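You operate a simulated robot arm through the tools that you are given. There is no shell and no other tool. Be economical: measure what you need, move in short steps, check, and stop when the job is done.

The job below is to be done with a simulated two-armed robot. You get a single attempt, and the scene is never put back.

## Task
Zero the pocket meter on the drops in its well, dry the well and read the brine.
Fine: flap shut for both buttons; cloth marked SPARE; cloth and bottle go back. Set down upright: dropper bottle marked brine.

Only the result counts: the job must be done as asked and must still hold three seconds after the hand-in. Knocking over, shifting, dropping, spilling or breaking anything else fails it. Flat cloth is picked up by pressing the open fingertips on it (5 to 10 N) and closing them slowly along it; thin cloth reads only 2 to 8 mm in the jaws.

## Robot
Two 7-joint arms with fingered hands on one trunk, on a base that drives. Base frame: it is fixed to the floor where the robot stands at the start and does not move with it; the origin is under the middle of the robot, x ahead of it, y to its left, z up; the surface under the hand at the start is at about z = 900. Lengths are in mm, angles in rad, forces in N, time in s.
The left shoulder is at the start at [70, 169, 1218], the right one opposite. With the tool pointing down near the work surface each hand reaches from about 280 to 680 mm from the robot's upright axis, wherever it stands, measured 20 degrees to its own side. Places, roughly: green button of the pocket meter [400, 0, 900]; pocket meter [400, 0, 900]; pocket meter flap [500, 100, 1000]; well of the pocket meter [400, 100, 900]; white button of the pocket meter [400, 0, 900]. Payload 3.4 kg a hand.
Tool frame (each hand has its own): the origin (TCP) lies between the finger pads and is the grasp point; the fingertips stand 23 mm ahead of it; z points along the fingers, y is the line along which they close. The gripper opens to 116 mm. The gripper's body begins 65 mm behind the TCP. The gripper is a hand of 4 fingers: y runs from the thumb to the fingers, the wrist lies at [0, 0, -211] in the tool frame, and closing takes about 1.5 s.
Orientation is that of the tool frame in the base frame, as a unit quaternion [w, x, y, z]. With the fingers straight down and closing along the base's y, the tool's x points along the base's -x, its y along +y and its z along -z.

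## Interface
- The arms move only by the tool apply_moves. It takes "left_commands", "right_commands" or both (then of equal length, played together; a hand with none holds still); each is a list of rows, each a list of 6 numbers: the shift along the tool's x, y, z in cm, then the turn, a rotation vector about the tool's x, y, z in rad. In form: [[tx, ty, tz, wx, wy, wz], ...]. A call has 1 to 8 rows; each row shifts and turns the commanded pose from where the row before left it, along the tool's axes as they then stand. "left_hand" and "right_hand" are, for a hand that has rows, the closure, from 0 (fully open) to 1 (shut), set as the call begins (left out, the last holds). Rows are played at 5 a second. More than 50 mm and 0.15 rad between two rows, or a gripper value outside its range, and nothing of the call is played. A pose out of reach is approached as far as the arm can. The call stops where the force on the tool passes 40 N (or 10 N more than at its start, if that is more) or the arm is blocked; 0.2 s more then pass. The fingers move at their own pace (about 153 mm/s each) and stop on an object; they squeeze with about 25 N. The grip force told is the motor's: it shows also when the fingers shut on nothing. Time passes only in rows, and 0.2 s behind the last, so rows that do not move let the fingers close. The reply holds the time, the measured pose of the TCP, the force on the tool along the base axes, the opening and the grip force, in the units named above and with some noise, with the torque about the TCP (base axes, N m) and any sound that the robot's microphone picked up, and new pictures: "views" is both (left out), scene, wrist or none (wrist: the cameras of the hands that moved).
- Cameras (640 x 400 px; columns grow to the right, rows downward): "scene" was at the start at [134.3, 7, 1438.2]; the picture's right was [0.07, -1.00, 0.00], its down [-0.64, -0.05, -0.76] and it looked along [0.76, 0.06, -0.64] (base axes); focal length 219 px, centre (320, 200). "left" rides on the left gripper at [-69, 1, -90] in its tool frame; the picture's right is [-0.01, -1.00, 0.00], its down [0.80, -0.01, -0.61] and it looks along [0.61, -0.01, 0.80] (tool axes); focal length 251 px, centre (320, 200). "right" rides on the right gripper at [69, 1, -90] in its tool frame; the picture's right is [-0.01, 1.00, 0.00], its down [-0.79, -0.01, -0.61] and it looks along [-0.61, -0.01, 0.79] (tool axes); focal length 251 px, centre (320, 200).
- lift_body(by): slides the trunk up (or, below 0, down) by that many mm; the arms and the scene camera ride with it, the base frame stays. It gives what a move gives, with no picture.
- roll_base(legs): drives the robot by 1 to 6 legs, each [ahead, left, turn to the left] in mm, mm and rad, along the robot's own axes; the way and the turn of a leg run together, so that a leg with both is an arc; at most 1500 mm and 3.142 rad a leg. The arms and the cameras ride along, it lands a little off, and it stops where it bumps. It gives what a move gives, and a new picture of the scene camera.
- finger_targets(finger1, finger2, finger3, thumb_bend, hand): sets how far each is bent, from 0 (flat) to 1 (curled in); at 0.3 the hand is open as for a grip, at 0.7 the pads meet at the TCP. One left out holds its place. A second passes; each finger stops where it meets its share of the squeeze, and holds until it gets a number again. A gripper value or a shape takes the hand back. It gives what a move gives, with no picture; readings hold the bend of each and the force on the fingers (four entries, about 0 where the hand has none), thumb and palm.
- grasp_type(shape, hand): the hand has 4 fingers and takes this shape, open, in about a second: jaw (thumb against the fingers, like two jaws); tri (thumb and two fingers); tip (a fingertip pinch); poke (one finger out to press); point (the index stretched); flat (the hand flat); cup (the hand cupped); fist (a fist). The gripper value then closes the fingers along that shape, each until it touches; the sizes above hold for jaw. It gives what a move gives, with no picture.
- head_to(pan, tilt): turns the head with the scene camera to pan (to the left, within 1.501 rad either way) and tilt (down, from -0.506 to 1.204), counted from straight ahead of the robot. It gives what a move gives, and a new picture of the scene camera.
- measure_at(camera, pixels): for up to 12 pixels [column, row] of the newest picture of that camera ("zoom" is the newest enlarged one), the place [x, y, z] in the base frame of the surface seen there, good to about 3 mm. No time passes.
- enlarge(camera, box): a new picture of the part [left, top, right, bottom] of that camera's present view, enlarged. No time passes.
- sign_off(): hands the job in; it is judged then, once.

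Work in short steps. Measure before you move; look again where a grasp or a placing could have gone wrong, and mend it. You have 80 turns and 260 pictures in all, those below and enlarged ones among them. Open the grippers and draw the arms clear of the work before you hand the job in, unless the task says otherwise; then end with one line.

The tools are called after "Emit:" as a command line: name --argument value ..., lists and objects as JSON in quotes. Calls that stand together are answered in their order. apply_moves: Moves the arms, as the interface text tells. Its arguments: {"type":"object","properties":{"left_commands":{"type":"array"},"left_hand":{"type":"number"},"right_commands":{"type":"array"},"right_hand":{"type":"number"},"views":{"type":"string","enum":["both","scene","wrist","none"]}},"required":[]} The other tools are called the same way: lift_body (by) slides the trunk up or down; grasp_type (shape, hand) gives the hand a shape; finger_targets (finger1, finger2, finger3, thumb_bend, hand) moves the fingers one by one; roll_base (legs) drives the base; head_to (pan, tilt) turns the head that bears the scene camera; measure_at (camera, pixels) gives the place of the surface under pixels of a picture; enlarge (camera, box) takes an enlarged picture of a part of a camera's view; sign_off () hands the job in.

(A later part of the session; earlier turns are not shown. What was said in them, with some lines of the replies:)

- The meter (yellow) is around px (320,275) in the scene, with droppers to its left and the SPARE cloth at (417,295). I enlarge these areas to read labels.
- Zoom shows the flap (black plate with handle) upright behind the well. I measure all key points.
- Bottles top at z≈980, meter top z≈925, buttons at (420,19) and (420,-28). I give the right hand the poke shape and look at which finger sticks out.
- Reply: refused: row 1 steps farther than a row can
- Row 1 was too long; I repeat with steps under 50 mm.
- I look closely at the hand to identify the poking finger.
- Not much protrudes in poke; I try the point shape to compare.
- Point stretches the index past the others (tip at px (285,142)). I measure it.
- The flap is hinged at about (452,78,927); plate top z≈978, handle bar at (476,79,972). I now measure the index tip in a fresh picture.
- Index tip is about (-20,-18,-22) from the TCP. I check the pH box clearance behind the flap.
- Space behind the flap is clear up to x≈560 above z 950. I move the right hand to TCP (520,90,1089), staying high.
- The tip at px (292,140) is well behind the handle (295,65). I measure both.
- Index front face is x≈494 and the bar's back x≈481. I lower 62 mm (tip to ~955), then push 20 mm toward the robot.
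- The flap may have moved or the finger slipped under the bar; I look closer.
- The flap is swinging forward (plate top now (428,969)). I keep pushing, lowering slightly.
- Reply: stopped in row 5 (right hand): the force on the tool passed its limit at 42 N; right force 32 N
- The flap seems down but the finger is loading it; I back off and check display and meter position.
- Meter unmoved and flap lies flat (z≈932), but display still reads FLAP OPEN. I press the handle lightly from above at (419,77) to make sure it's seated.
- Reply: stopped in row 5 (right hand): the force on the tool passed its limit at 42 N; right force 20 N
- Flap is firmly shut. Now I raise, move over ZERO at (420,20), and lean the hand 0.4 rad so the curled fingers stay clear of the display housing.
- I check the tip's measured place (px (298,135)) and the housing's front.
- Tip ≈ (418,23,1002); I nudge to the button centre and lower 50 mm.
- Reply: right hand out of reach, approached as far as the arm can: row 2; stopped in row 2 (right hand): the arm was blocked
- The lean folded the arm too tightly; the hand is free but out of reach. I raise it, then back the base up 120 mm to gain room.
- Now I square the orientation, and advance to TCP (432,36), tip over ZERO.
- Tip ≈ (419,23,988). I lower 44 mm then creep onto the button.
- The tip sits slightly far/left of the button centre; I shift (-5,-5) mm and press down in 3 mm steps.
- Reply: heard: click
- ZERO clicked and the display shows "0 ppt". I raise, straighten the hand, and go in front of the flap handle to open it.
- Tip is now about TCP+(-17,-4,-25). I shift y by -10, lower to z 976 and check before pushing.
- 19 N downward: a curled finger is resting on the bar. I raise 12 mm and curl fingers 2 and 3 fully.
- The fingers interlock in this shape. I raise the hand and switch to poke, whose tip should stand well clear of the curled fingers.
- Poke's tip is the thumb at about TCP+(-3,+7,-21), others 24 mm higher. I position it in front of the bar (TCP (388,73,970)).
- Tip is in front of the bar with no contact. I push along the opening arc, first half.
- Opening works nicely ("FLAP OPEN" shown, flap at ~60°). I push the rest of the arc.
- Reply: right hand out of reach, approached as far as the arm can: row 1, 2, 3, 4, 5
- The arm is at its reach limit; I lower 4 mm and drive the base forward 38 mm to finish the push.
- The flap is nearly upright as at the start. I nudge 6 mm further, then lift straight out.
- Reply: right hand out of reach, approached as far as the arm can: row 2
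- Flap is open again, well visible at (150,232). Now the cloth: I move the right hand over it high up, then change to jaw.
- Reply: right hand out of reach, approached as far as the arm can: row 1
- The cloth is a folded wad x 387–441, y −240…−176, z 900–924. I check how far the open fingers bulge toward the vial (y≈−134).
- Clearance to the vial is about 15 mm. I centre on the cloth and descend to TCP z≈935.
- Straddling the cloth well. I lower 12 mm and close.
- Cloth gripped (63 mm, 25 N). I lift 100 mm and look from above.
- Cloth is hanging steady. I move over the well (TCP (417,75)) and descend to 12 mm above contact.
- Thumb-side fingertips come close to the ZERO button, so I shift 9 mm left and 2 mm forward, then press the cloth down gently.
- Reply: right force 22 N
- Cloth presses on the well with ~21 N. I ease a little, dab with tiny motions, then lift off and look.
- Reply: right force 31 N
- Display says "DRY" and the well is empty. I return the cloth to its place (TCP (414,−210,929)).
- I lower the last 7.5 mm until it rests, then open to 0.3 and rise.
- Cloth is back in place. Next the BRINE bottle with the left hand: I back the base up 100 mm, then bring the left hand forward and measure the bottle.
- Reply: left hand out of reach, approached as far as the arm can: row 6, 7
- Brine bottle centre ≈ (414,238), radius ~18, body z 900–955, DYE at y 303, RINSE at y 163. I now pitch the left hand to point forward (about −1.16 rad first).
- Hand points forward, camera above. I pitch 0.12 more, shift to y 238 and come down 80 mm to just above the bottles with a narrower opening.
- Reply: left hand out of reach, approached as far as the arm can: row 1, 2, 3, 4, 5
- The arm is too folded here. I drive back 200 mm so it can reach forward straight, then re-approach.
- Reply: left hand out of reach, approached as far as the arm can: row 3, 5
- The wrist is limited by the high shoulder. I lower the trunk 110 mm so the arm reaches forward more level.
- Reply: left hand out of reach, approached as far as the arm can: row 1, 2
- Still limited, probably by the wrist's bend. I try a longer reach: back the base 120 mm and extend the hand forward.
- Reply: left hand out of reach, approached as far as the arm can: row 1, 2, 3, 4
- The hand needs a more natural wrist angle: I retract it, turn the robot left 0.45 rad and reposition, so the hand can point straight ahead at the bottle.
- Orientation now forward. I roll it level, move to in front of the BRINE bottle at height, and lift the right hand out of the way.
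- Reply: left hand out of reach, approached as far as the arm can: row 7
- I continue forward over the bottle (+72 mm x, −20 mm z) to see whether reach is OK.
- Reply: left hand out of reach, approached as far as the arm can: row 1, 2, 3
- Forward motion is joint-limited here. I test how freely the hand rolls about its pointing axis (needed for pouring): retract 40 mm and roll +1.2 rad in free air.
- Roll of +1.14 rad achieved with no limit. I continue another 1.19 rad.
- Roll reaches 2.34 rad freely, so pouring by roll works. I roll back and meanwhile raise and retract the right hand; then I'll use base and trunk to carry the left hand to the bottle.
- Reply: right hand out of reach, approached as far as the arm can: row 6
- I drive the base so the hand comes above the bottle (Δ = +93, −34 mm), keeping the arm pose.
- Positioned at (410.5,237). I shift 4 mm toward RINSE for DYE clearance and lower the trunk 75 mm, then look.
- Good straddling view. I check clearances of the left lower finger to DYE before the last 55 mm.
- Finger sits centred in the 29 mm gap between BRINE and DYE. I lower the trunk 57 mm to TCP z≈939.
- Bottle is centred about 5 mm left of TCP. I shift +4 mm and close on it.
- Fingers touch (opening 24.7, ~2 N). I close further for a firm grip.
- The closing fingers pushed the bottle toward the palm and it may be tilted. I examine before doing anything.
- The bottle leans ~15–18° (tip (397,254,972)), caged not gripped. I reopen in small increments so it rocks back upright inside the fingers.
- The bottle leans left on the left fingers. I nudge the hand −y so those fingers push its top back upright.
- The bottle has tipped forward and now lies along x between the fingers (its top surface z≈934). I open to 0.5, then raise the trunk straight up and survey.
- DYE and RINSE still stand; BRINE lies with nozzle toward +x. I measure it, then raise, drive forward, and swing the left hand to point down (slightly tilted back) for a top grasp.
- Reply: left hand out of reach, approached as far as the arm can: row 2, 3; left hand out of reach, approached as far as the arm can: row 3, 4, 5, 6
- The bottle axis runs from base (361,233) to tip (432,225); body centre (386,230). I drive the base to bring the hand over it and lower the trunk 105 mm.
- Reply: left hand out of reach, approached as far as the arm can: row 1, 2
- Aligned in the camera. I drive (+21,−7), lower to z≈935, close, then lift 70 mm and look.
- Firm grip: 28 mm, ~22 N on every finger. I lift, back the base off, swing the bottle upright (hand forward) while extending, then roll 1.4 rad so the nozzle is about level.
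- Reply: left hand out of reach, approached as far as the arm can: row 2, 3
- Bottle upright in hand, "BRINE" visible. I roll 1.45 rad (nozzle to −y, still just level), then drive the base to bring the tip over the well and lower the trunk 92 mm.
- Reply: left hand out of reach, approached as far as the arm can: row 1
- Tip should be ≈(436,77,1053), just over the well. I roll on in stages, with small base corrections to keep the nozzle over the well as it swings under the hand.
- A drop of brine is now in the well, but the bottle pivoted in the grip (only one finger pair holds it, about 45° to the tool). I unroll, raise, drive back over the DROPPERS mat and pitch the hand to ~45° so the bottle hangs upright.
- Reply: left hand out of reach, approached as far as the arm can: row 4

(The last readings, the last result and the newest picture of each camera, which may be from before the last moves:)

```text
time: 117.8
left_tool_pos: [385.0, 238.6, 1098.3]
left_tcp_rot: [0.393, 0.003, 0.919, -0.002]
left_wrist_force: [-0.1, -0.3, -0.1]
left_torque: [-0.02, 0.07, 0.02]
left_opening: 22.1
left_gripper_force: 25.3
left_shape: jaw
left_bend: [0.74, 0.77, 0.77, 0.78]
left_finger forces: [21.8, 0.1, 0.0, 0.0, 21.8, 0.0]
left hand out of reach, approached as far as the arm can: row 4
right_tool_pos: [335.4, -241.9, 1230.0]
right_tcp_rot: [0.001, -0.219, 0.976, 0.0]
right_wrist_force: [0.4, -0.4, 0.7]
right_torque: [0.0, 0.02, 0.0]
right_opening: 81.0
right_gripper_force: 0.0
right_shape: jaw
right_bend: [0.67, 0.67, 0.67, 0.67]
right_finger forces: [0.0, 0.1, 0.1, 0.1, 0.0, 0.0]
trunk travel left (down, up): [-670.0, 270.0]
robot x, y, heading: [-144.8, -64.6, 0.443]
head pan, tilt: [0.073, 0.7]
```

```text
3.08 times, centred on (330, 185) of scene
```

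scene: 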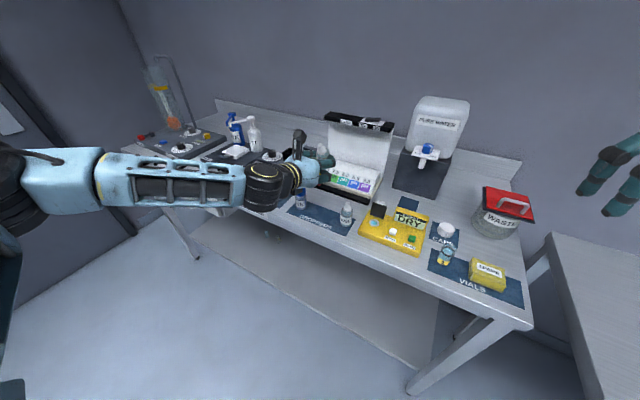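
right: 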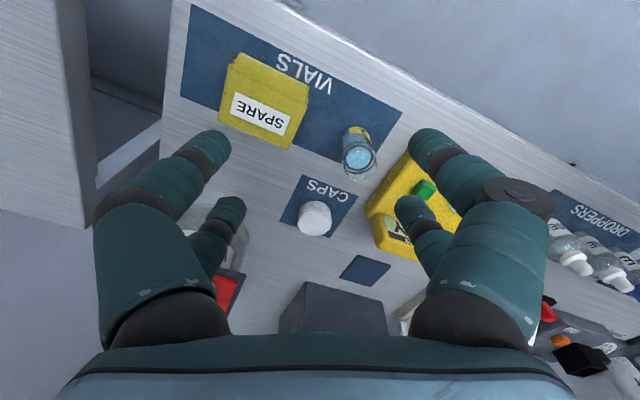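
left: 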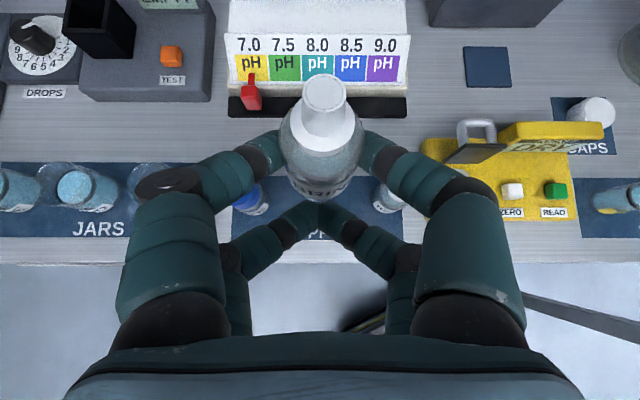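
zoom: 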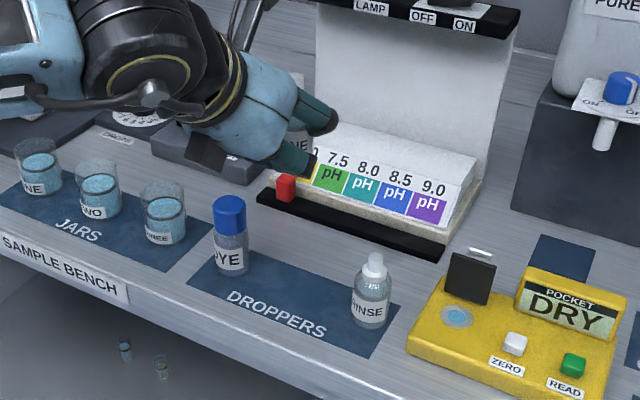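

The well shows clear brine liquid. The bottle appears near upright; I measure its axis, shift 6 mm forward, and lower the trunk 125 mm to just above the mat.

Emit:
measure_at --camera "left" --pixels '[[325, 92], [323, 118], [322, 140], [320, 165], [315, 185], [290, 160], [352, 160]]'

Emit:
measure_at --camera "zoom" --pixels '[[292, 82], [296, 110], [298, 140], [300, 150]]'

Emit:
roll_base --legs '[[5, -3, 0]]'

Emit:
lift_body --by -120

Emit:
enlarge --camera "scene" --box '[260, 100, 360, 180]'

Emit:
enlarge --camera "left" --box '[200, 60, 440, 260]'

```text
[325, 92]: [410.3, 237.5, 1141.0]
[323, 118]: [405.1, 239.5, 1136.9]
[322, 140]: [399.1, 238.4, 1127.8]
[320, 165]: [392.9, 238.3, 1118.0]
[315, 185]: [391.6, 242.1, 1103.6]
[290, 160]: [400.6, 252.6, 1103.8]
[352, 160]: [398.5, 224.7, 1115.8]
```

```text
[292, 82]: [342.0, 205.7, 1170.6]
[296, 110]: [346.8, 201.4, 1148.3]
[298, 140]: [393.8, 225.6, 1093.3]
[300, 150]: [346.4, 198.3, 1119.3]
```

```text
time: 118.6
left_tool_pos: [390.0, 239.8, 1098.9]
left_tcp_rot: [0.394, 0.001, 0.919, -0.001]
left_wrist_force: [-0.7, 0.6, -0.9]
left_torque: [0.04, 0.02, 0.0]
left_opening: 21.8
left_gripper_force: 24.9
left_shape: jaw
left_bend: [0.74, 0.77, 0.77, 0.78]
left_finger forces: [21.8, 0.1, 0.0, 0.0, 21.8, 0.0]
right_tool_pos: [339.9, -241.9, 1229.6]
right_tcp_rot: [0.001, -0.22, 0.976, -0.001]
right_wrist_force: [0.3, 0.1, 0.0]
right_torque: [-0.02, -0.02, -0.03]
right_opening: 80.9
right_gripper_force: 0.0
right_shape: jaw
right_bend: [0.67, 0.67, 0.67, 0.67]
right_finger forces: [0.0, 0.1, 0.0, 0.0, 0.0, 0.0]
trunk travel left (down, up): [-670.0, 270.0]
robot x, y, heading: [-138.4, -66.9, 0.443]
head pan, tilt: [0.073, 0.7]
```

scene: 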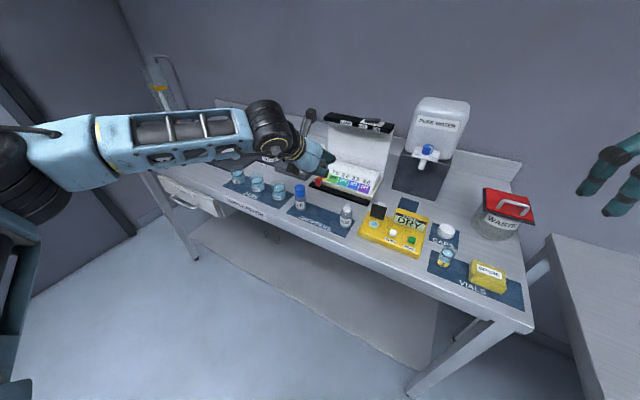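

```text
time: 120.1
left_tool_pos: [389.9, 239.0, 977.6]
left_tcp_rot: [0.394, 0.002, 0.919, -0.003]
left_wrist_force: [-0.3, 0.1, -0.7]
left_torque: [0.02, -0.01, 0.0]
left_opening: 22.1
left_gripper_force: 25.3
left_shape: jaw
left_bend: [0.74, 0.77, 0.77, 0.78]
left_finger forces: [21.8, 0.1, 0.1, 0.0, 21.8, 0.1]
right_tool_pos: [340.5, -242.5, 1108.9]
right_tcp_rot: [0.001, -0.219, 0.976, -0.001]
right_wrist_force: [-0.1, -1.0, 0.0]
right_torque: [0.01, -0.02, 0.0]
right_opening: 81.0
right_gripper_force: 0.0
right_shape: jaw
right_bend: [0.67, 0.67, 0.67, 0.67]
right_finger forces: [0.0, 0.0, 0.1, 0.0, 0.0, 0.0]
trunk travel left (down, up): [-550.0, 390.0]
robot x, y, heading: [-141.2, -66.0, 0.437]
head pan, tilt: [0.073, 0.7]
```

```text
5.00 times, centred on (310, 140) of scene
```

zoom: 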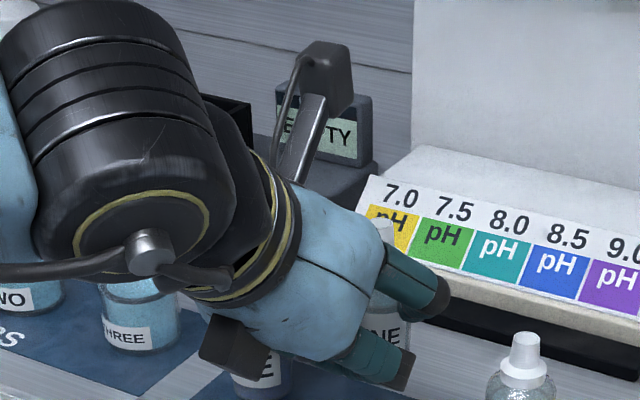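

```text
2.00 times, centred on (320, 160) of left
```

zoom: 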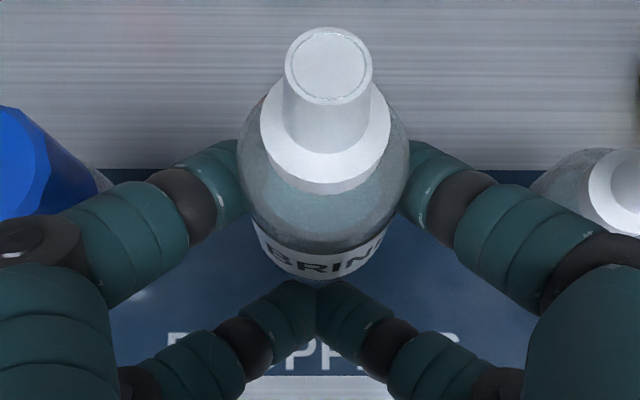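

The measured axis is vertical at about (410,238), so the bottle hangs upright with its base ~40 mm above the mat. I lower it, open just enough, raise away, retract the left arm and drive the robot back to its original stance.

Emit:
lift_body --by -39

Emit:
apply_moves --left_commands '[[0, 0, 0, 0, 0, 0], [0, 0, 0, 0, 0, 0], [0, 0, 0, 0, 0, 0], [0, 0, 0, 0, 0, 0]]' --left_hand 0.6 --views "wrist"

Emit:
lift_body --by 213

Emit:
apply_moves --left_commands '[[1.2, 2, -2.99, 0, 0, 0], [1.2, 2, -2.99, 0, 0, 0], [1.2, 2, -2.99, 0, 0, 0], [1.2, 2, -2.99, 0, 0, 0], [1.2, 2, -2.99, 0, 0, 0]]' --views "scene"

Emit:
grasp_type --hand "right" --shape "poke"

Emit:
roll_base --legs '[[-100, 0, 0], [0, 0, -0.437], [232, 108, 0]]'

Emit:
enlarge --camera "scene" --box '[180, 220, 380, 320]'

```text
time: 120.9
left_tool_pos: [389.9, 239.0, 938.1]
left_tcp_rot: [0.394, 0.001, 0.919, -0.002]
left_wrist_force: [0.2, 0.4, -0.5]
left_torque: [0.02, 0.02, 0.02]
left_opening: 22.3
left_gripper_force: 25.1
left_shape: jaw
left_bend: [0.74, 0.77, 0.77, 0.78]
left_finger forces: [21.8, 0.0, 0.0, 0.0, 21.8, 0.1]
right_tool_pos: [340.4, -242.6, 1072.3]
right_tcp_rot: [0.001, -0.219, 0.976, 0.001]
right_wrist_force: [-0.3, -0.1, -0.3]
right_torque: [0.01, 0.01, 0.01]
right_opening: 80.8
right_gripper_force: 0.0
right_shape: jaw
right_bend: [0.67, 0.67, 0.67, 0.67]
right_finger forces: [0.1, 0.1, 0.0, 0.0, 0.1, 0.0]
trunk travel left (down, up): [-511.0, 429.0]
robot x, y, heading: [-140.5, -66.3, 0.441]
head pan, tilt: [0.073, 0.7]
```

```text
time: 121.9
left_tool_pos: [390.7, 238.5, 939.8]
left_tcp_rot: [0.394, 0.001, 0.919, -0.002]
left_wrist_force: [0.3, -0.3, -0.8]
left_torque: [-0.02, 0.01, -0.02]
left_opening: 45.8
left_gripper_force: 0.1
left_shape: jaw
left_bend: [0.73, 0.73, 0.73, 0.77]
left_finger forces: [0.0, 0.0, 0.0, 0.1, 0.0, 0.0]
right_tool_pos: [340.8, -243.0, 1070.1]
right_tcp_rot: [0.001, -0.22, 0.976, 0.0]
right_wrist_force: [-0.5, -1.1, 0.2]
right_torque: [-0.01, 0.01, 0.01]
right_opening: 80.9
right_gripper_force: 0.1
right_shape: jaw
right_bend: [0.67, 0.67, 0.67, 0.67]
right_finger forces: [0.1, 0.0, 0.0, 0.0, 0.0, 0.1]
trunk travel left (down, up): [-511.0, 429.0]
robot x, y, heading: [-144.4, -63.8, 0.438]
head pan, tilt: [0.073, 0.7]
```

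left: 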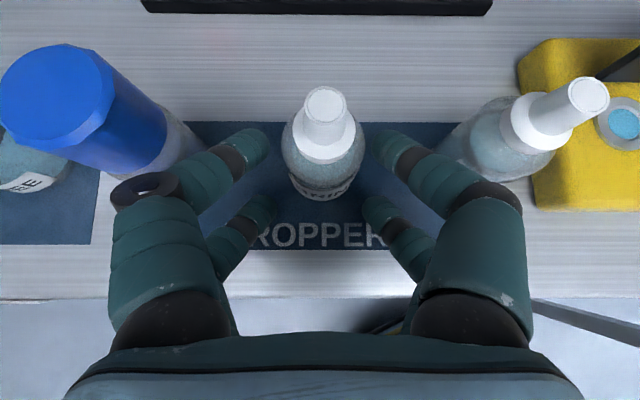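

```text
time: 124.2
left_tool_pos: [390.5, 239.2, 1151.2]
left_tcp_rot: [0.394, 0.001, 0.919, -0.001]
left_wrist_force: [0.3, -1.0, 0.5]
left_torque: [-0.01, 0.0, 0.01]
left_opening: 45.7
left_gripper_force: 0.0
left_shape: jaw
left_bend: [0.73, 0.73, 0.73, 0.77]
left_finger forces: [0.0, 0.1, 0.1, 0.0, 0.0, 0.0]
right_tool_pos: [341.4, -244.2, 1283.8]
right_tcp_rot: [0.001, -0.218, 0.976, 0.0]
right_wrist_force: [-0.3, 0.5, 0.3]
right_torque: [0.02, 0.01, -0.02]
right_opening: 81.0
right_gripper_force: 0.0
right_shape: jaw
right_bend: [0.67, 0.67, 0.67, 0.67]
right_finger forces: [0.1, 0.0, 0.0, 0.0, 0.1, 0.0]
trunk travel left (down, up): [-724.0, 216.0]
robot x, y, heading: [-139.7, -65.0, 0.44]
head pan, tilt: [0.073, 0.7]
```

```text
time: 125.4
left_tool_pos: [238.1, 340.0, 1209.7]
left_tcp_rot: [0.394, 0.002, 0.919, -0.002]
left_wrist_force: [-1.0, -0.6, -0.1]
left_torque: [0.02, 0.02, -0.03]
left_opening: 45.9
left_gripper_force: 0.1
left_shape: jaw
left_bend: [0.73, 0.73, 0.73, 0.77]
left_finger forces: [0.0, 0.0, 0.0, 0.0, 0.0, 0.0]
right_tool_pos: [339.7, -240.9, 1285.1]
right_tcp_rot: [0.002, -0.22, 0.976, 0.0]
right_wrist_force: [-0.2, -0.2, 0.0]
right_torque: [-0.02, 0.0, -0.02]
right_opening: 81.0
right_gripper_force: 0.2
right_shape: jaw
right_bend: [0.67, 0.67, 0.67, 0.67]
right_finger forces: [0.0, 0.0, 0.0, 0.0, 0.0, 0.0]
trunk travel left (down, up): [-724.0, 216.0]
robot x, y, heading: [-140.8, -67.9, 0.444]
head pan, tilt: [0.073, 0.7]
```

scene: 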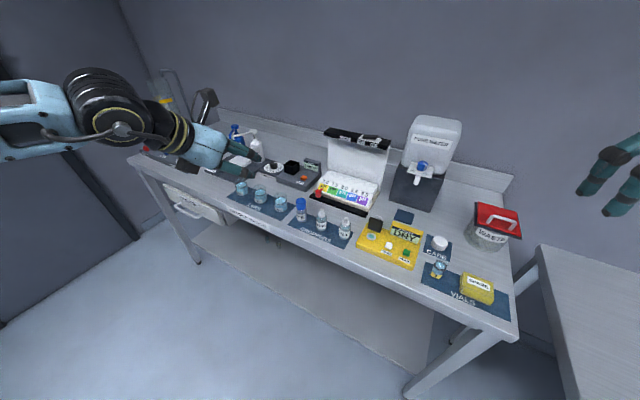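

```text
time: 126.3
left_tool_pos: [241.7, 337.2, 1209.9]
left_tcp_rot: [0.393, 0.002, 0.919, -0.002]
left_wrist_force: [0.8, -0.1, 0.1]
left_torque: [0.02, 0.01, 0.02]
left_opening: 46.2
left_gripper_force: 0.0
left_shape: jaw
left_bend: [0.73, 0.73, 0.73, 0.77]
left_finger forces: [0.0, 0.1, 0.0, 0.1, 0.0, 0.1]
right_tool_pos: [342.0, -241.7, 1283.1]
right_tcp_rot: [0.001, -0.219, 0.976, 0.0]
right_wrist_force: [-0.6, -0.3, 0.8]
right_torque: [-0.01, -0.01, 0.0]
right_opening: 0.0
right_gripper_force: 0.0
right_shape: poke
right_bend: [1.0, 1.0, 1.0, 0.28]
right_finger forces: [0.0, 0.1, 0.0, 0.0, 0.0, 0.1]
trunk travel left (down, up): [-724.0, 216.0]
robot x, y, heading: [-138.0, -69.5, 0.439]
head pan, tilt: [0.073, 0.7]
```

```text
time: 130.1
left_tool_pos: [516.9, 207.1, 1209.8]
left_tcp_rot: [0.385, 0.198, 0.897, -0.086]
left_wrist_force: [0.4, 0.2, 0.2]
left_torque: [0.0, 0.0, 0.0]
left_opening: 45.7
left_gripper_force: 0.0
left_shape: jaw
left_bend: [0.73, 0.73, 0.73, 0.77]
left_finger forces: [0.0, 0.0, 0.1, 0.0, 0.0, 0.0]
right_tool_pos: [366.1, -361.2, 1284.1]
right_tcp_rot: [0.001, -0.005, 1.0, -0.001]
right_wrist_force: [0.9, 0.0, 0.6]
right_torque: [0.01, -0.01, -0.01]
right_opening: 0.0
right_gripper_force: 0.0
right_shape: poke
right_bend: [1.0, 1.0, 1.0, 0.28]
right_finger forces: [0.1, 0.1, 0.1, 0.1, 0.0, 0.1]
trunk travel left (down, up): [-724.0, 216.0]
robot x, y, heading: [1.9, 2.1, 0.011]
head pan, tilt: [0.073, 0.7]
```

scene: 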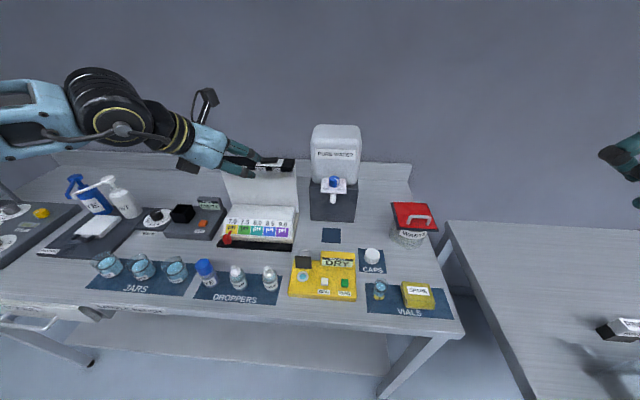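

```text
3.20 times, centred on (280, 270) of scene
5 turns are left
```

zoom: 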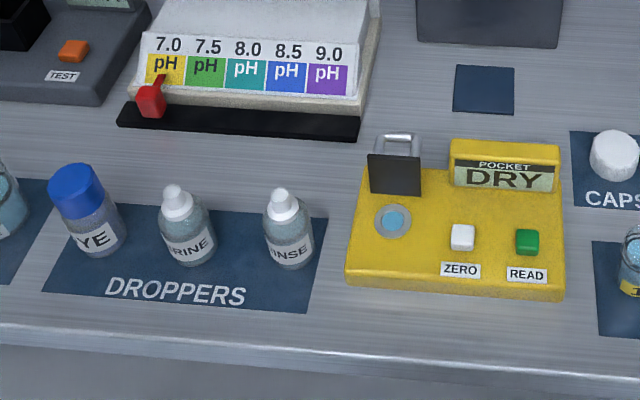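

BRINE stands upright in its place and the well is filled. With the right hand in poke I go behind the flap (TCP ≈ (505,71,1014)) while the left arm backs off.

Emit:
apply_moves --right_commands '[[-1.39, 4.32, 0, 0, 0, 0], [-1.39, 4.32, 0, 0, 0, 0], [-1.39, 4.32, 0, 0, 0, 0], [-1.39, 4.32, 0, 0, 0, 0], [-1.39, 4.32, 0, 0, 0, 0], [-1.39, 4.32, 0, 0, 0, 0], [-1.39, 4.32, 0, 0, 0, 0], [-1.39, 4.32, 0, 0, 0, 0]]' --left_commands '[[0, 2, -2, 0, 0, 0], [0, 2, -2, 0, 0, 0], [0, 2, -2, 0, 0, 0], [0, 2, -2, 0, 0, 0], [0, 2, -2, 0, 0, 0], [0, 0, 0, 0, 0, 0], [0, 0, 0, 0, 0, 0], [0, 0, 0, 0, 0, 0]]' --views "none"

Emit:
apply_moves --right_commands '[[-1.39, 4.32, 0, 0, 0, 0], [-1.39, 4.32, 0, 0, 0, 0], [0, 0, 4.5, 0, 0, 0], [0, 0, 4.5, 0, 0, 0], [0, 0, 4.5, 0, 0, 0], [0, 0, 4.5, 0, 0, 0], [0, 0, 4.5, 0, 0, 0], [0, 0, 4.5, 0, 0, 0]]' --views "wrist"

Emit:
measure_at --camera "right" --pixels '[[330, 172], [325, 180], [320, 185]]'

Emit:
enlarge --camera "scene" --box '[260, 220, 370, 300]'

```text
time: 131.9
left_tool_pos: [494.6, 334.5, 1277.0]
left_tcp_rot: [0.384, 0.198, 0.898, -0.088]
left_wrist_force: [-0.5, -0.7, 1.2]
left_torque: [0.01, -0.03, -0.01]
left_opening: 45.9
left_gripper_force: 0.0
left_shape: jaw
left_bend: [0.73, 0.73, 0.73, 0.77]
left_finger forces: [0.1, 0.0, 0.0, 0.0, 0.0, 0.0]
right_tool_pos: [474.0, -10.7, 1282.9]
right_tcp_rot: [0.001, -0.005, 1.0, -0.002]
right_wrist_force: [0.4, -0.6, 0.5]
right_torque: [-0.02, 0.0, 0.01]
right_opening: 0.1
right_gripper_force: 0.0
right_shape: poke
right_bend: [1.0, 1.0, 1.0, 0.28]
right_finger forces: [0.0, 0.0, 0.1, 0.0, 0.0, 0.1]
trunk travel left (down, up): [-724.0, 216.0]
robot x, y, heading: [-0.8, 0.3, 0.007]
head pan, tilt: [0.073, 0.7]
```

```text
time: 133.7
left_tool_pos: [494.8, 331.7, 1278.0]
left_tcp_rot: [0.385, 0.198, 0.898, -0.086]
left_wrist_force: [-0.1, 0.0, -0.1]
left_torque: [0.03, 0.02, 0.02]
left_opening: 46.0
left_gripper_force: 0.1
left_shape: jaw
left_bend: [0.73, 0.73, 0.73, 0.77]
left_finger forces: [0.1, 0.0, 0.0, 0.1, 0.0, 0.0]
right_tool_pos: [494.4, 58.1, 1009.5]
right_tcp_rot: [0.002, -0.005, 1.0, -0.001]
right_wrist_force: [0.5, -0.2, -0.1]
right_torque: [-0.01, -0.04, 0.01]
right_opening: 0.0
right_gripper_force: 0.2
right_shape: poke
right_bend: [1.0, 1.0, 1.0, 0.28]
right_finger forces: [0.0, 0.1, 0.0, 0.0, 0.0, 0.0]
right hand out of reach, approached as far as the arm can: row 2
trunk travel left (down, up): [-724.0, 216.0]
robot x, y, heading: [0.5, -0.6, 0.012]
head pan, tilt: [0.073, 0.7]
```

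right: 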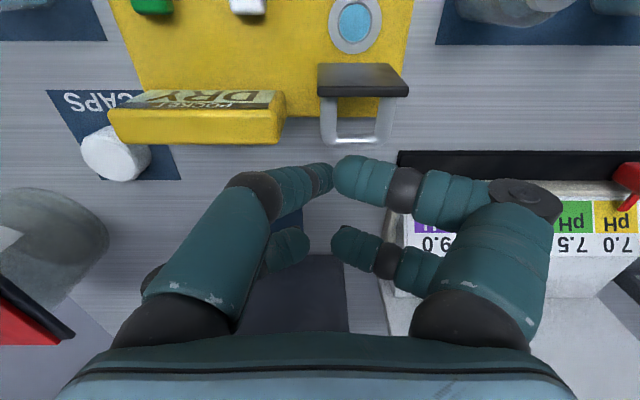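

```text
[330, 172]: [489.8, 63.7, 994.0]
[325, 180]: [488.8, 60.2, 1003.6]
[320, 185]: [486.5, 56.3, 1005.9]
```

```text
5.00 times, centred on (315, 260) of scene
4 turns are left
```

zoom: 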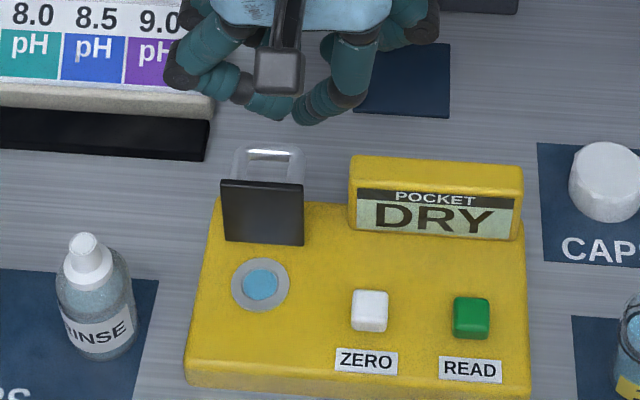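

Tip is 14 mm short in x and 13 in y; I correct, descend behind the bar, sweep the flap shut along its arc, lift out and go above READ.

Emit:
apply_moves --right_commands '[[-1.4, 1.3, 0, 0, 0, 0], [0, 0, 2.75, 0, 0, 0], [1.5, 0, 0, 0, 0, 0], [1.2, 0, -0.7, 0, 0, 0], [1.0, 0, -0.1, 0, 0, 0], [0.9, 0, 0, 0, 0, 0], [1.0, 0, 0.3, 0, 0, 0], [0.9, 0, 0.4, 0, 0, 0]]' --views "none"

Emit:
apply_moves --right_commands '[[0.6, 0, 0.6, 0, 0, 0], [0.5, 0, 0.5, 0, 0, 0], [0.3, 0, 0, 0, 0, 0]]' --views "wrist"

Emit:
apply_moves --right_commands '[[-0.9, 0, 0, 0, 0, 0], [0, 0, -4, 0, 0, 0], [0, 0, -3, 0, 0, 0], [0.65, -3.5, 0, 0, 0, 0], [0.65, -3.5, 0, 0, 0, 0], [0.65, -3.6, 0, 0, 0, 0]]' --views "wrist"

Emit:
enlarge --camera "scene" --box '[260, 220, 370, 300]'

Emit:
measure_at --camera "right" --pixels '[[330, 172], [325, 180], [322, 170]]'

```text
time: 135.5
left_tool_pos: [494.7, 331.3, 1278.8]
left_tcp_rot: [0.384, 0.198, 0.897, -0.086]
left_wrist_force: [0.0, -0.1, 0.8]
left_torque: [-0.02, 0.04, -0.03]
left_opening: 46.1
left_gripper_force: 0.1
left_shape: jaw
left_bend: [0.73, 0.73, 0.73, 0.77]
left_finger forces: [0.0, 0.1, 0.0, 0.0, 0.0, 0.0]
right_tool_pos: [442.9, 69.8, 982.8]
right_tcp_rot: [0.001, -0.005, 1.0, 0.001]
right_wrist_force: [-1.1, -0.9, -0.3]
right_torque: [0.0, 0.01, 0.02]
right_opening: 0.0
right_gripper_force: 0.1
right_shape: poke
right_bend: [1.0, 1.0, 1.0, 0.27]
right_finger forces: [0.0, 0.1, 0.0, 0.0, 0.1, 0.0]
trunk travel left (down, up): [-724.0, 216.0]
robot x, y, heading: [-0.5, 1.6, 0.009]
head pan, tilt: [0.073, 0.7]
```

```text
time: 136.3
left_tool_pos: [498.5, 331.2, 1277.6]
left_tcp_rot: [0.382, 0.197, 0.899, -0.086]
left_wrist_force: [0.2, -0.1, 0.9]
left_torque: [0.01, 0.04, 0.01]
left_opening: 46.1
left_gripper_force: 0.0
left_shape: jaw
left_bend: [0.73, 0.73, 0.73, 0.77]
left_finger forces: [0.1, 0.0, 0.0, 0.1, 0.0, 0.1]
right_tool_pos: [433.1, 70.6, 972.0]
right_tcp_rot: [0.001, -0.006, 1.0, 0.0]
right_wrist_force: [21.6, 0.8, 19.6]
right_torque: [-0.13, -0.2, 0.12]
right_opening: 0.3
right_gripper_force: 0.0
right_shape: poke
right_bend: [1.0, 1.0, 1.0, 0.27]
right_finger forces: [0.0, 0.1, 0.0, 0.1, 27.7, 0.0]
trunk travel left (down, up): [-724.0, 216.0]
robot x, y, heading: [3.7, 2.6, 0.004]
head pan, tilt: [0.073, 0.7]
```

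right: 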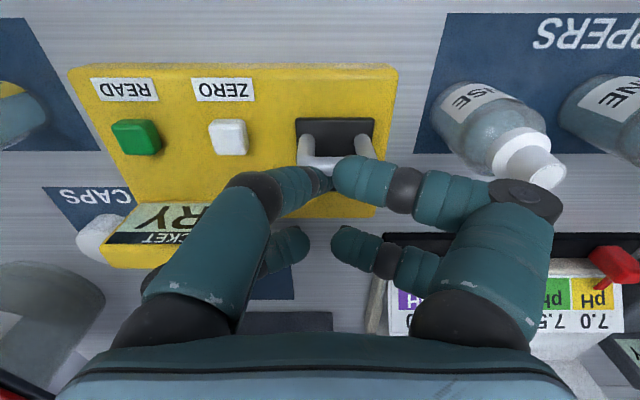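

```text
time: 137.7
left_tool_pos: [494.5, 330.2, 1278.8]
left_tcp_rot: [0.384, 0.198, 0.898, -0.085]
left_wrist_force: [-0.5, 0.5, -0.4]
left_torque: [0.0, 0.01, 0.0]
left_opening: 46.1
left_gripper_force: 0.0
left_shape: jaw
left_bend: [0.73, 0.73, 0.73, 0.77]
left_finger forces: [0.1, 0.1, 0.1, 0.0, 0.1, 0.0]
right_tool_pos: [421.6, -38.7, 1043.3]
right_tcp_rot: [0.001, -0.005, 1.0, 0.0]
right_wrist_force: [0.1, -0.2, -0.2]
right_torque: [0.03, 0.0, -0.02]
right_opening: 0.0
right_gripper_force: 0.0
right_shape: poke
right_bend: [1.0, 1.0, 1.0, 0.27]
right_finger forces: [0.1, 0.0, 0.0, 0.0, 0.0, 0.0]
trunk travel left (down, up): [-724.0, 216.0]
robot x, y, heading: [1.8, 0.7, 0.003]
head pan, tilt: [0.073, 0.7]
```

right: 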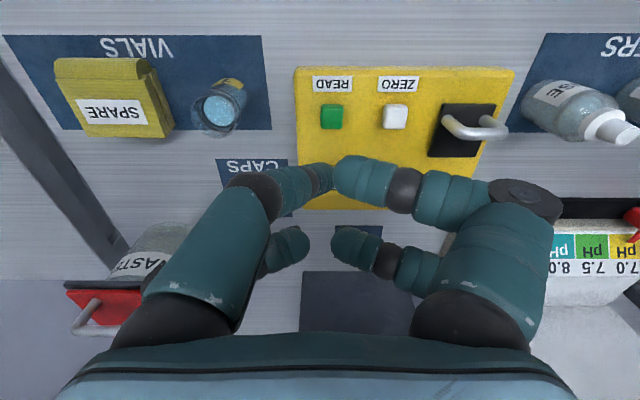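

```text
5.00 times, centred on (315, 260) of scene
```

zoom: 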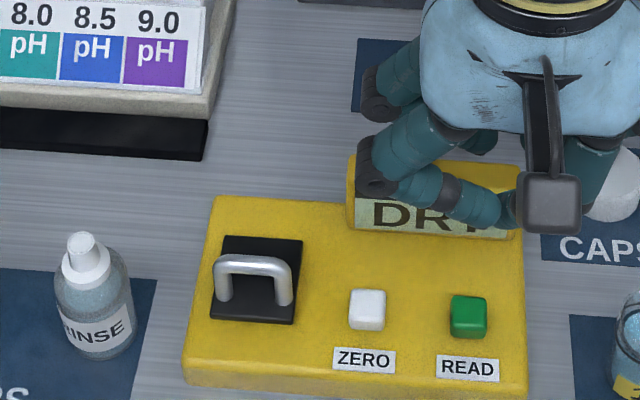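

```text
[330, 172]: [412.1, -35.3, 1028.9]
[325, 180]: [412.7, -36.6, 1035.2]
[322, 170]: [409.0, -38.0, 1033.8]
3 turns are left
```

Flap shut. I nudge (+1.5,+4), press READ down to about z 951, then raise and check the display.

Emit:
apply_moves --right_commands '[[-0.15, 0.4, 3.5, 0, 0, 0], [0, 0, 3.5, 0, 0, 0], [0, 0, 0.8, 0, 0, 0], [0, 0, 0.5, 0, 0, 0], [0, 0, 0.3, 0, 0, 0], [0, 0, 0.3, 0, 0, 0], [0, 0, 0.3, 0, 0, 0]]' --views "wrist"

Emit:
apply_moves --right_commands '[[0, 0, -3, 0, 0, 0], [0, 0, -4, 0, 0, 0], [0, 0, -4, 0, 0, 0], [0, 0, -4, 0, 0, 0], [2, -3, 0, 0, 0, 0], [2, -3, 0, 0, 0, 0], [2, -3, 0, 0, 0, 0], [2, -3, 0, 0, 0, 0]]' --views "scene"

Emit:
enlarge --camera "scene" --box '[260, 220, 370, 300]'

```text
time: 139.3
left_tool_pos: [492.1, 330.7, 1280.4]
left_tcp_rot: [0.384, 0.199, 0.898, -0.085]
left_wrist_force: [0.0, 0.0, -0.7]
left_torque: [-0.02, 0.02, 0.02]
left_opening: 46.2
left_gripper_force: 0.0
left_shape: jaw
left_bend: [0.73, 0.73, 0.73, 0.77]
left_finger forces: [0.0, 0.0, 0.0, 0.0, 0.1, 0.0]
right_tool_pos: [422.1, -32.9, 952.9]
right_tcp_rot: [0.004, -0.006, 1.0, 0.001]
right_wrist_force: [7.1, -3.8, 28.3]
right_torque: [-0.15, -0.13, 0.08]
right_opening: 0.2
right_gripper_force: 0.1
right_shape: poke
right_bend: [1.0, 1.0, 1.0, 0.28]
right_finger forces: [0.1, 0.0, 0.1, 0.0, 28.4, 0.1]
trunk travel left (down, up): [-724.0, 216.0]
robot x, y, heading: [-0.9, 0.9, 0.009]
head pan, tilt: [0.073, 0.7]
heard: click
```

right: 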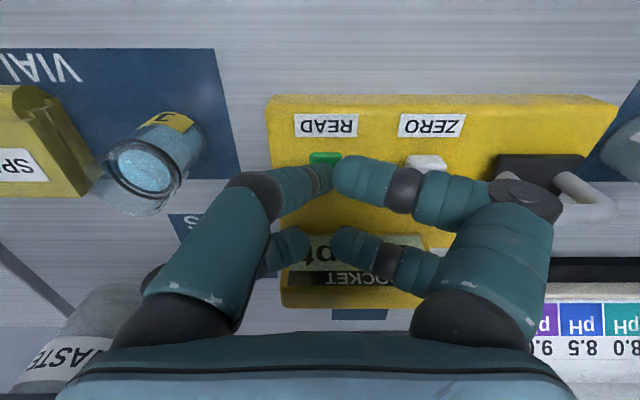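

```text
time: 141.1
left_tool_pos: [492.4, 328.6, 1280.3]
left_tcp_rot: [0.384, 0.199, 0.897, -0.086]
left_wrist_force: [1.2, 0.1, -0.1]
left_torque: [0.01, 0.02, 0.02]
left_opening: 46.2
left_gripper_force: 0.2
left_shape: jaw
left_bend: [0.73, 0.73, 0.73, 0.77]
left_finger forces: [0.0, 0.1, 0.1, 0.0, 0.0, 0.0]
right_tool_pos: [342.6, -154.3, 1099.4]
right_tcp_rot: [0.002, -0.006, 1.0, 0.0]
right_wrist_force: [0.9, -1.0, -0.4]
right_torque: [-0.01, 0.0, -0.02]
right_opening: 0.2
right_gripper_force: 0.0
right_shape: poke
right_bend: [1.0, 1.0, 1.0, 0.27]
right_finger forces: [0.0, 0.1, 0.0, 0.0, 0.1, 0.0]
trunk travel left (down, up): [-724.0, 216.0]
robot x, y, heading: [-0.1, -0.0, 0.007]
head pan, tilt: [0.073, 0.7]
```

scene: 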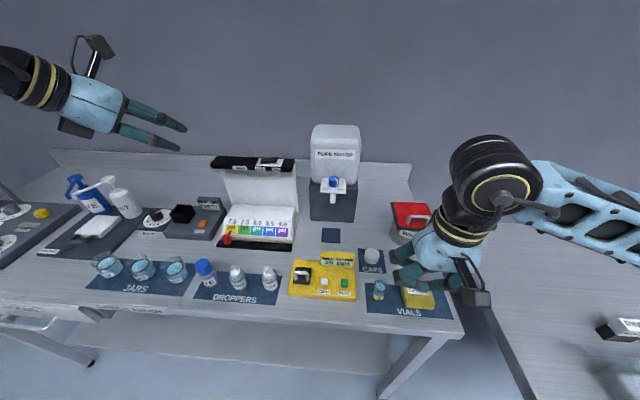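

```text
5.00 times, centred on (315, 260) of scene
2 turns are left
```

zoom: 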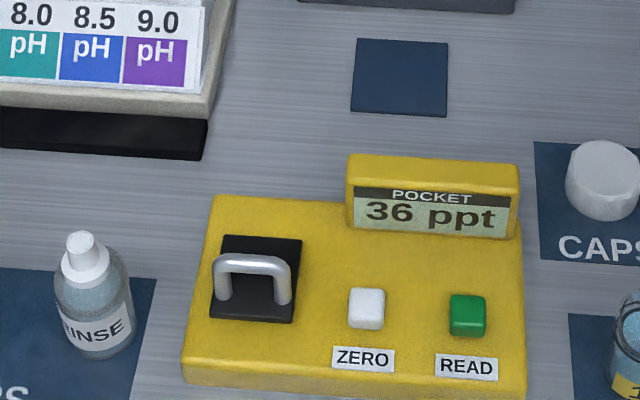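

READ clicked and the display shows "36 ppt". I open both hands, lift clear and hand in.

Emit:
apply_moves --right_commands '[[0, 0, -4, 0, 0, 0], [0, 0, -4, 0, 0, 0], [0, 0, -4, 0, 0, 0], [0, 0, 0, 0, 0, 0], [0, 0, 0, 0, 0, 0]]' --left_commands '[[0, 0, 0, 0, 0, 0], [0, 0, 0, 0, 0, 0], [0, 0, 0, 0, 0, 0], [0, 0, 0, 0, 0, 0], [0, 0, 0, 0, 0, 0]]' --left_hand 0 --views "none"

Emit:
grasp_type --hand "right" --shape "jaw"

Emit:
sign_off

```text
time: 142.3
left_tool_pos: [494.6, 331.8, 1278.6]
left_tcp_rot: [0.383, 0.198, 0.898, -0.086]
left_wrist_force: [-0.3, -0.4, -1.0]
left_torque: [-0.06, 0.02, 0.01]
left_opening: 115.9
left_gripper_force: 0.2
left_shape: jaw
left_bend: [0.3, 0.3, 0.3, 0.3]
left_finger forces: [0.0, 0.1, 0.0, 0.0, 0.0, 0.0]
right_tool_pos: [342.7, -154.0, 1221.2]
right_tcp_rot: [0.001, -0.005, 1.0, -0.001]
right_wrist_force: [0.1, -0.1, -0.3]
right_torque: [-0.01, 0.01, -0.03]
right_opening: 0.0
right_gripper_force: 0.1
right_shape: poke
right_bend: [1.0, 1.0, 1.0, 0.27]
right_finger forces: [0.1, 0.0, 0.1, 0.0, 0.0, 0.0]
trunk travel left (down, up): [-724.0, 216.0]
robot x, y, heading: [-0.3, -1.3, 0.014]
head pan, tilt: [0.073, 0.7]
```

```text
time: 143.2
left_tool_pos: [493.3, 332.0, 1278.8]
left_tcp_rot: [0.384, 0.199, 0.898, -0.086]
left_wrist_force: [-0.1, 0.4, 0.7]
left_torque: [0.04, -0.02, -0.02]
left_opening: 115.8
left_gripper_force: 0.1
left_shape: jaw
left_bend: [0.3, 0.3, 0.3, 0.3]
left_finger forces: [0.1, 0.0, 0.1, 0.0, 0.0, 0.0]
right_tool_pos: [343.8, -154.7, 1221.4]
right_tcp_rot: [0.001, -0.005, 1.0, -0.001]
right_wrist_force: [-0.1, -0.2, -0.1]
right_torque: [-0.01, -0.02, -0.02]
right_opening: 115.7
right_gripper_force: 0.1
right_shape: jaw
right_bend: [0.3, 0.3, 0.3, 0.3]
right_finger forces: [0.1, 0.0, 0.0, 0.1, 0.1, 0.0]
trunk travel left (down, up): [-724.0, 216.0]
robot x, y, heading: [3.1, 2.2, 0.008]
head pan, tilt: [0.073, 0.7]
```

```text
The job is handed in.
```

The meter was zeroed (0 ppt), the well dried (DRY) and the brine read at 36 ppt, with the flap shut for both buttons; the cloth is back and the brine bottle stands upright in its place, though it tipped onto its side once while I was first gripping it (no spill seen).
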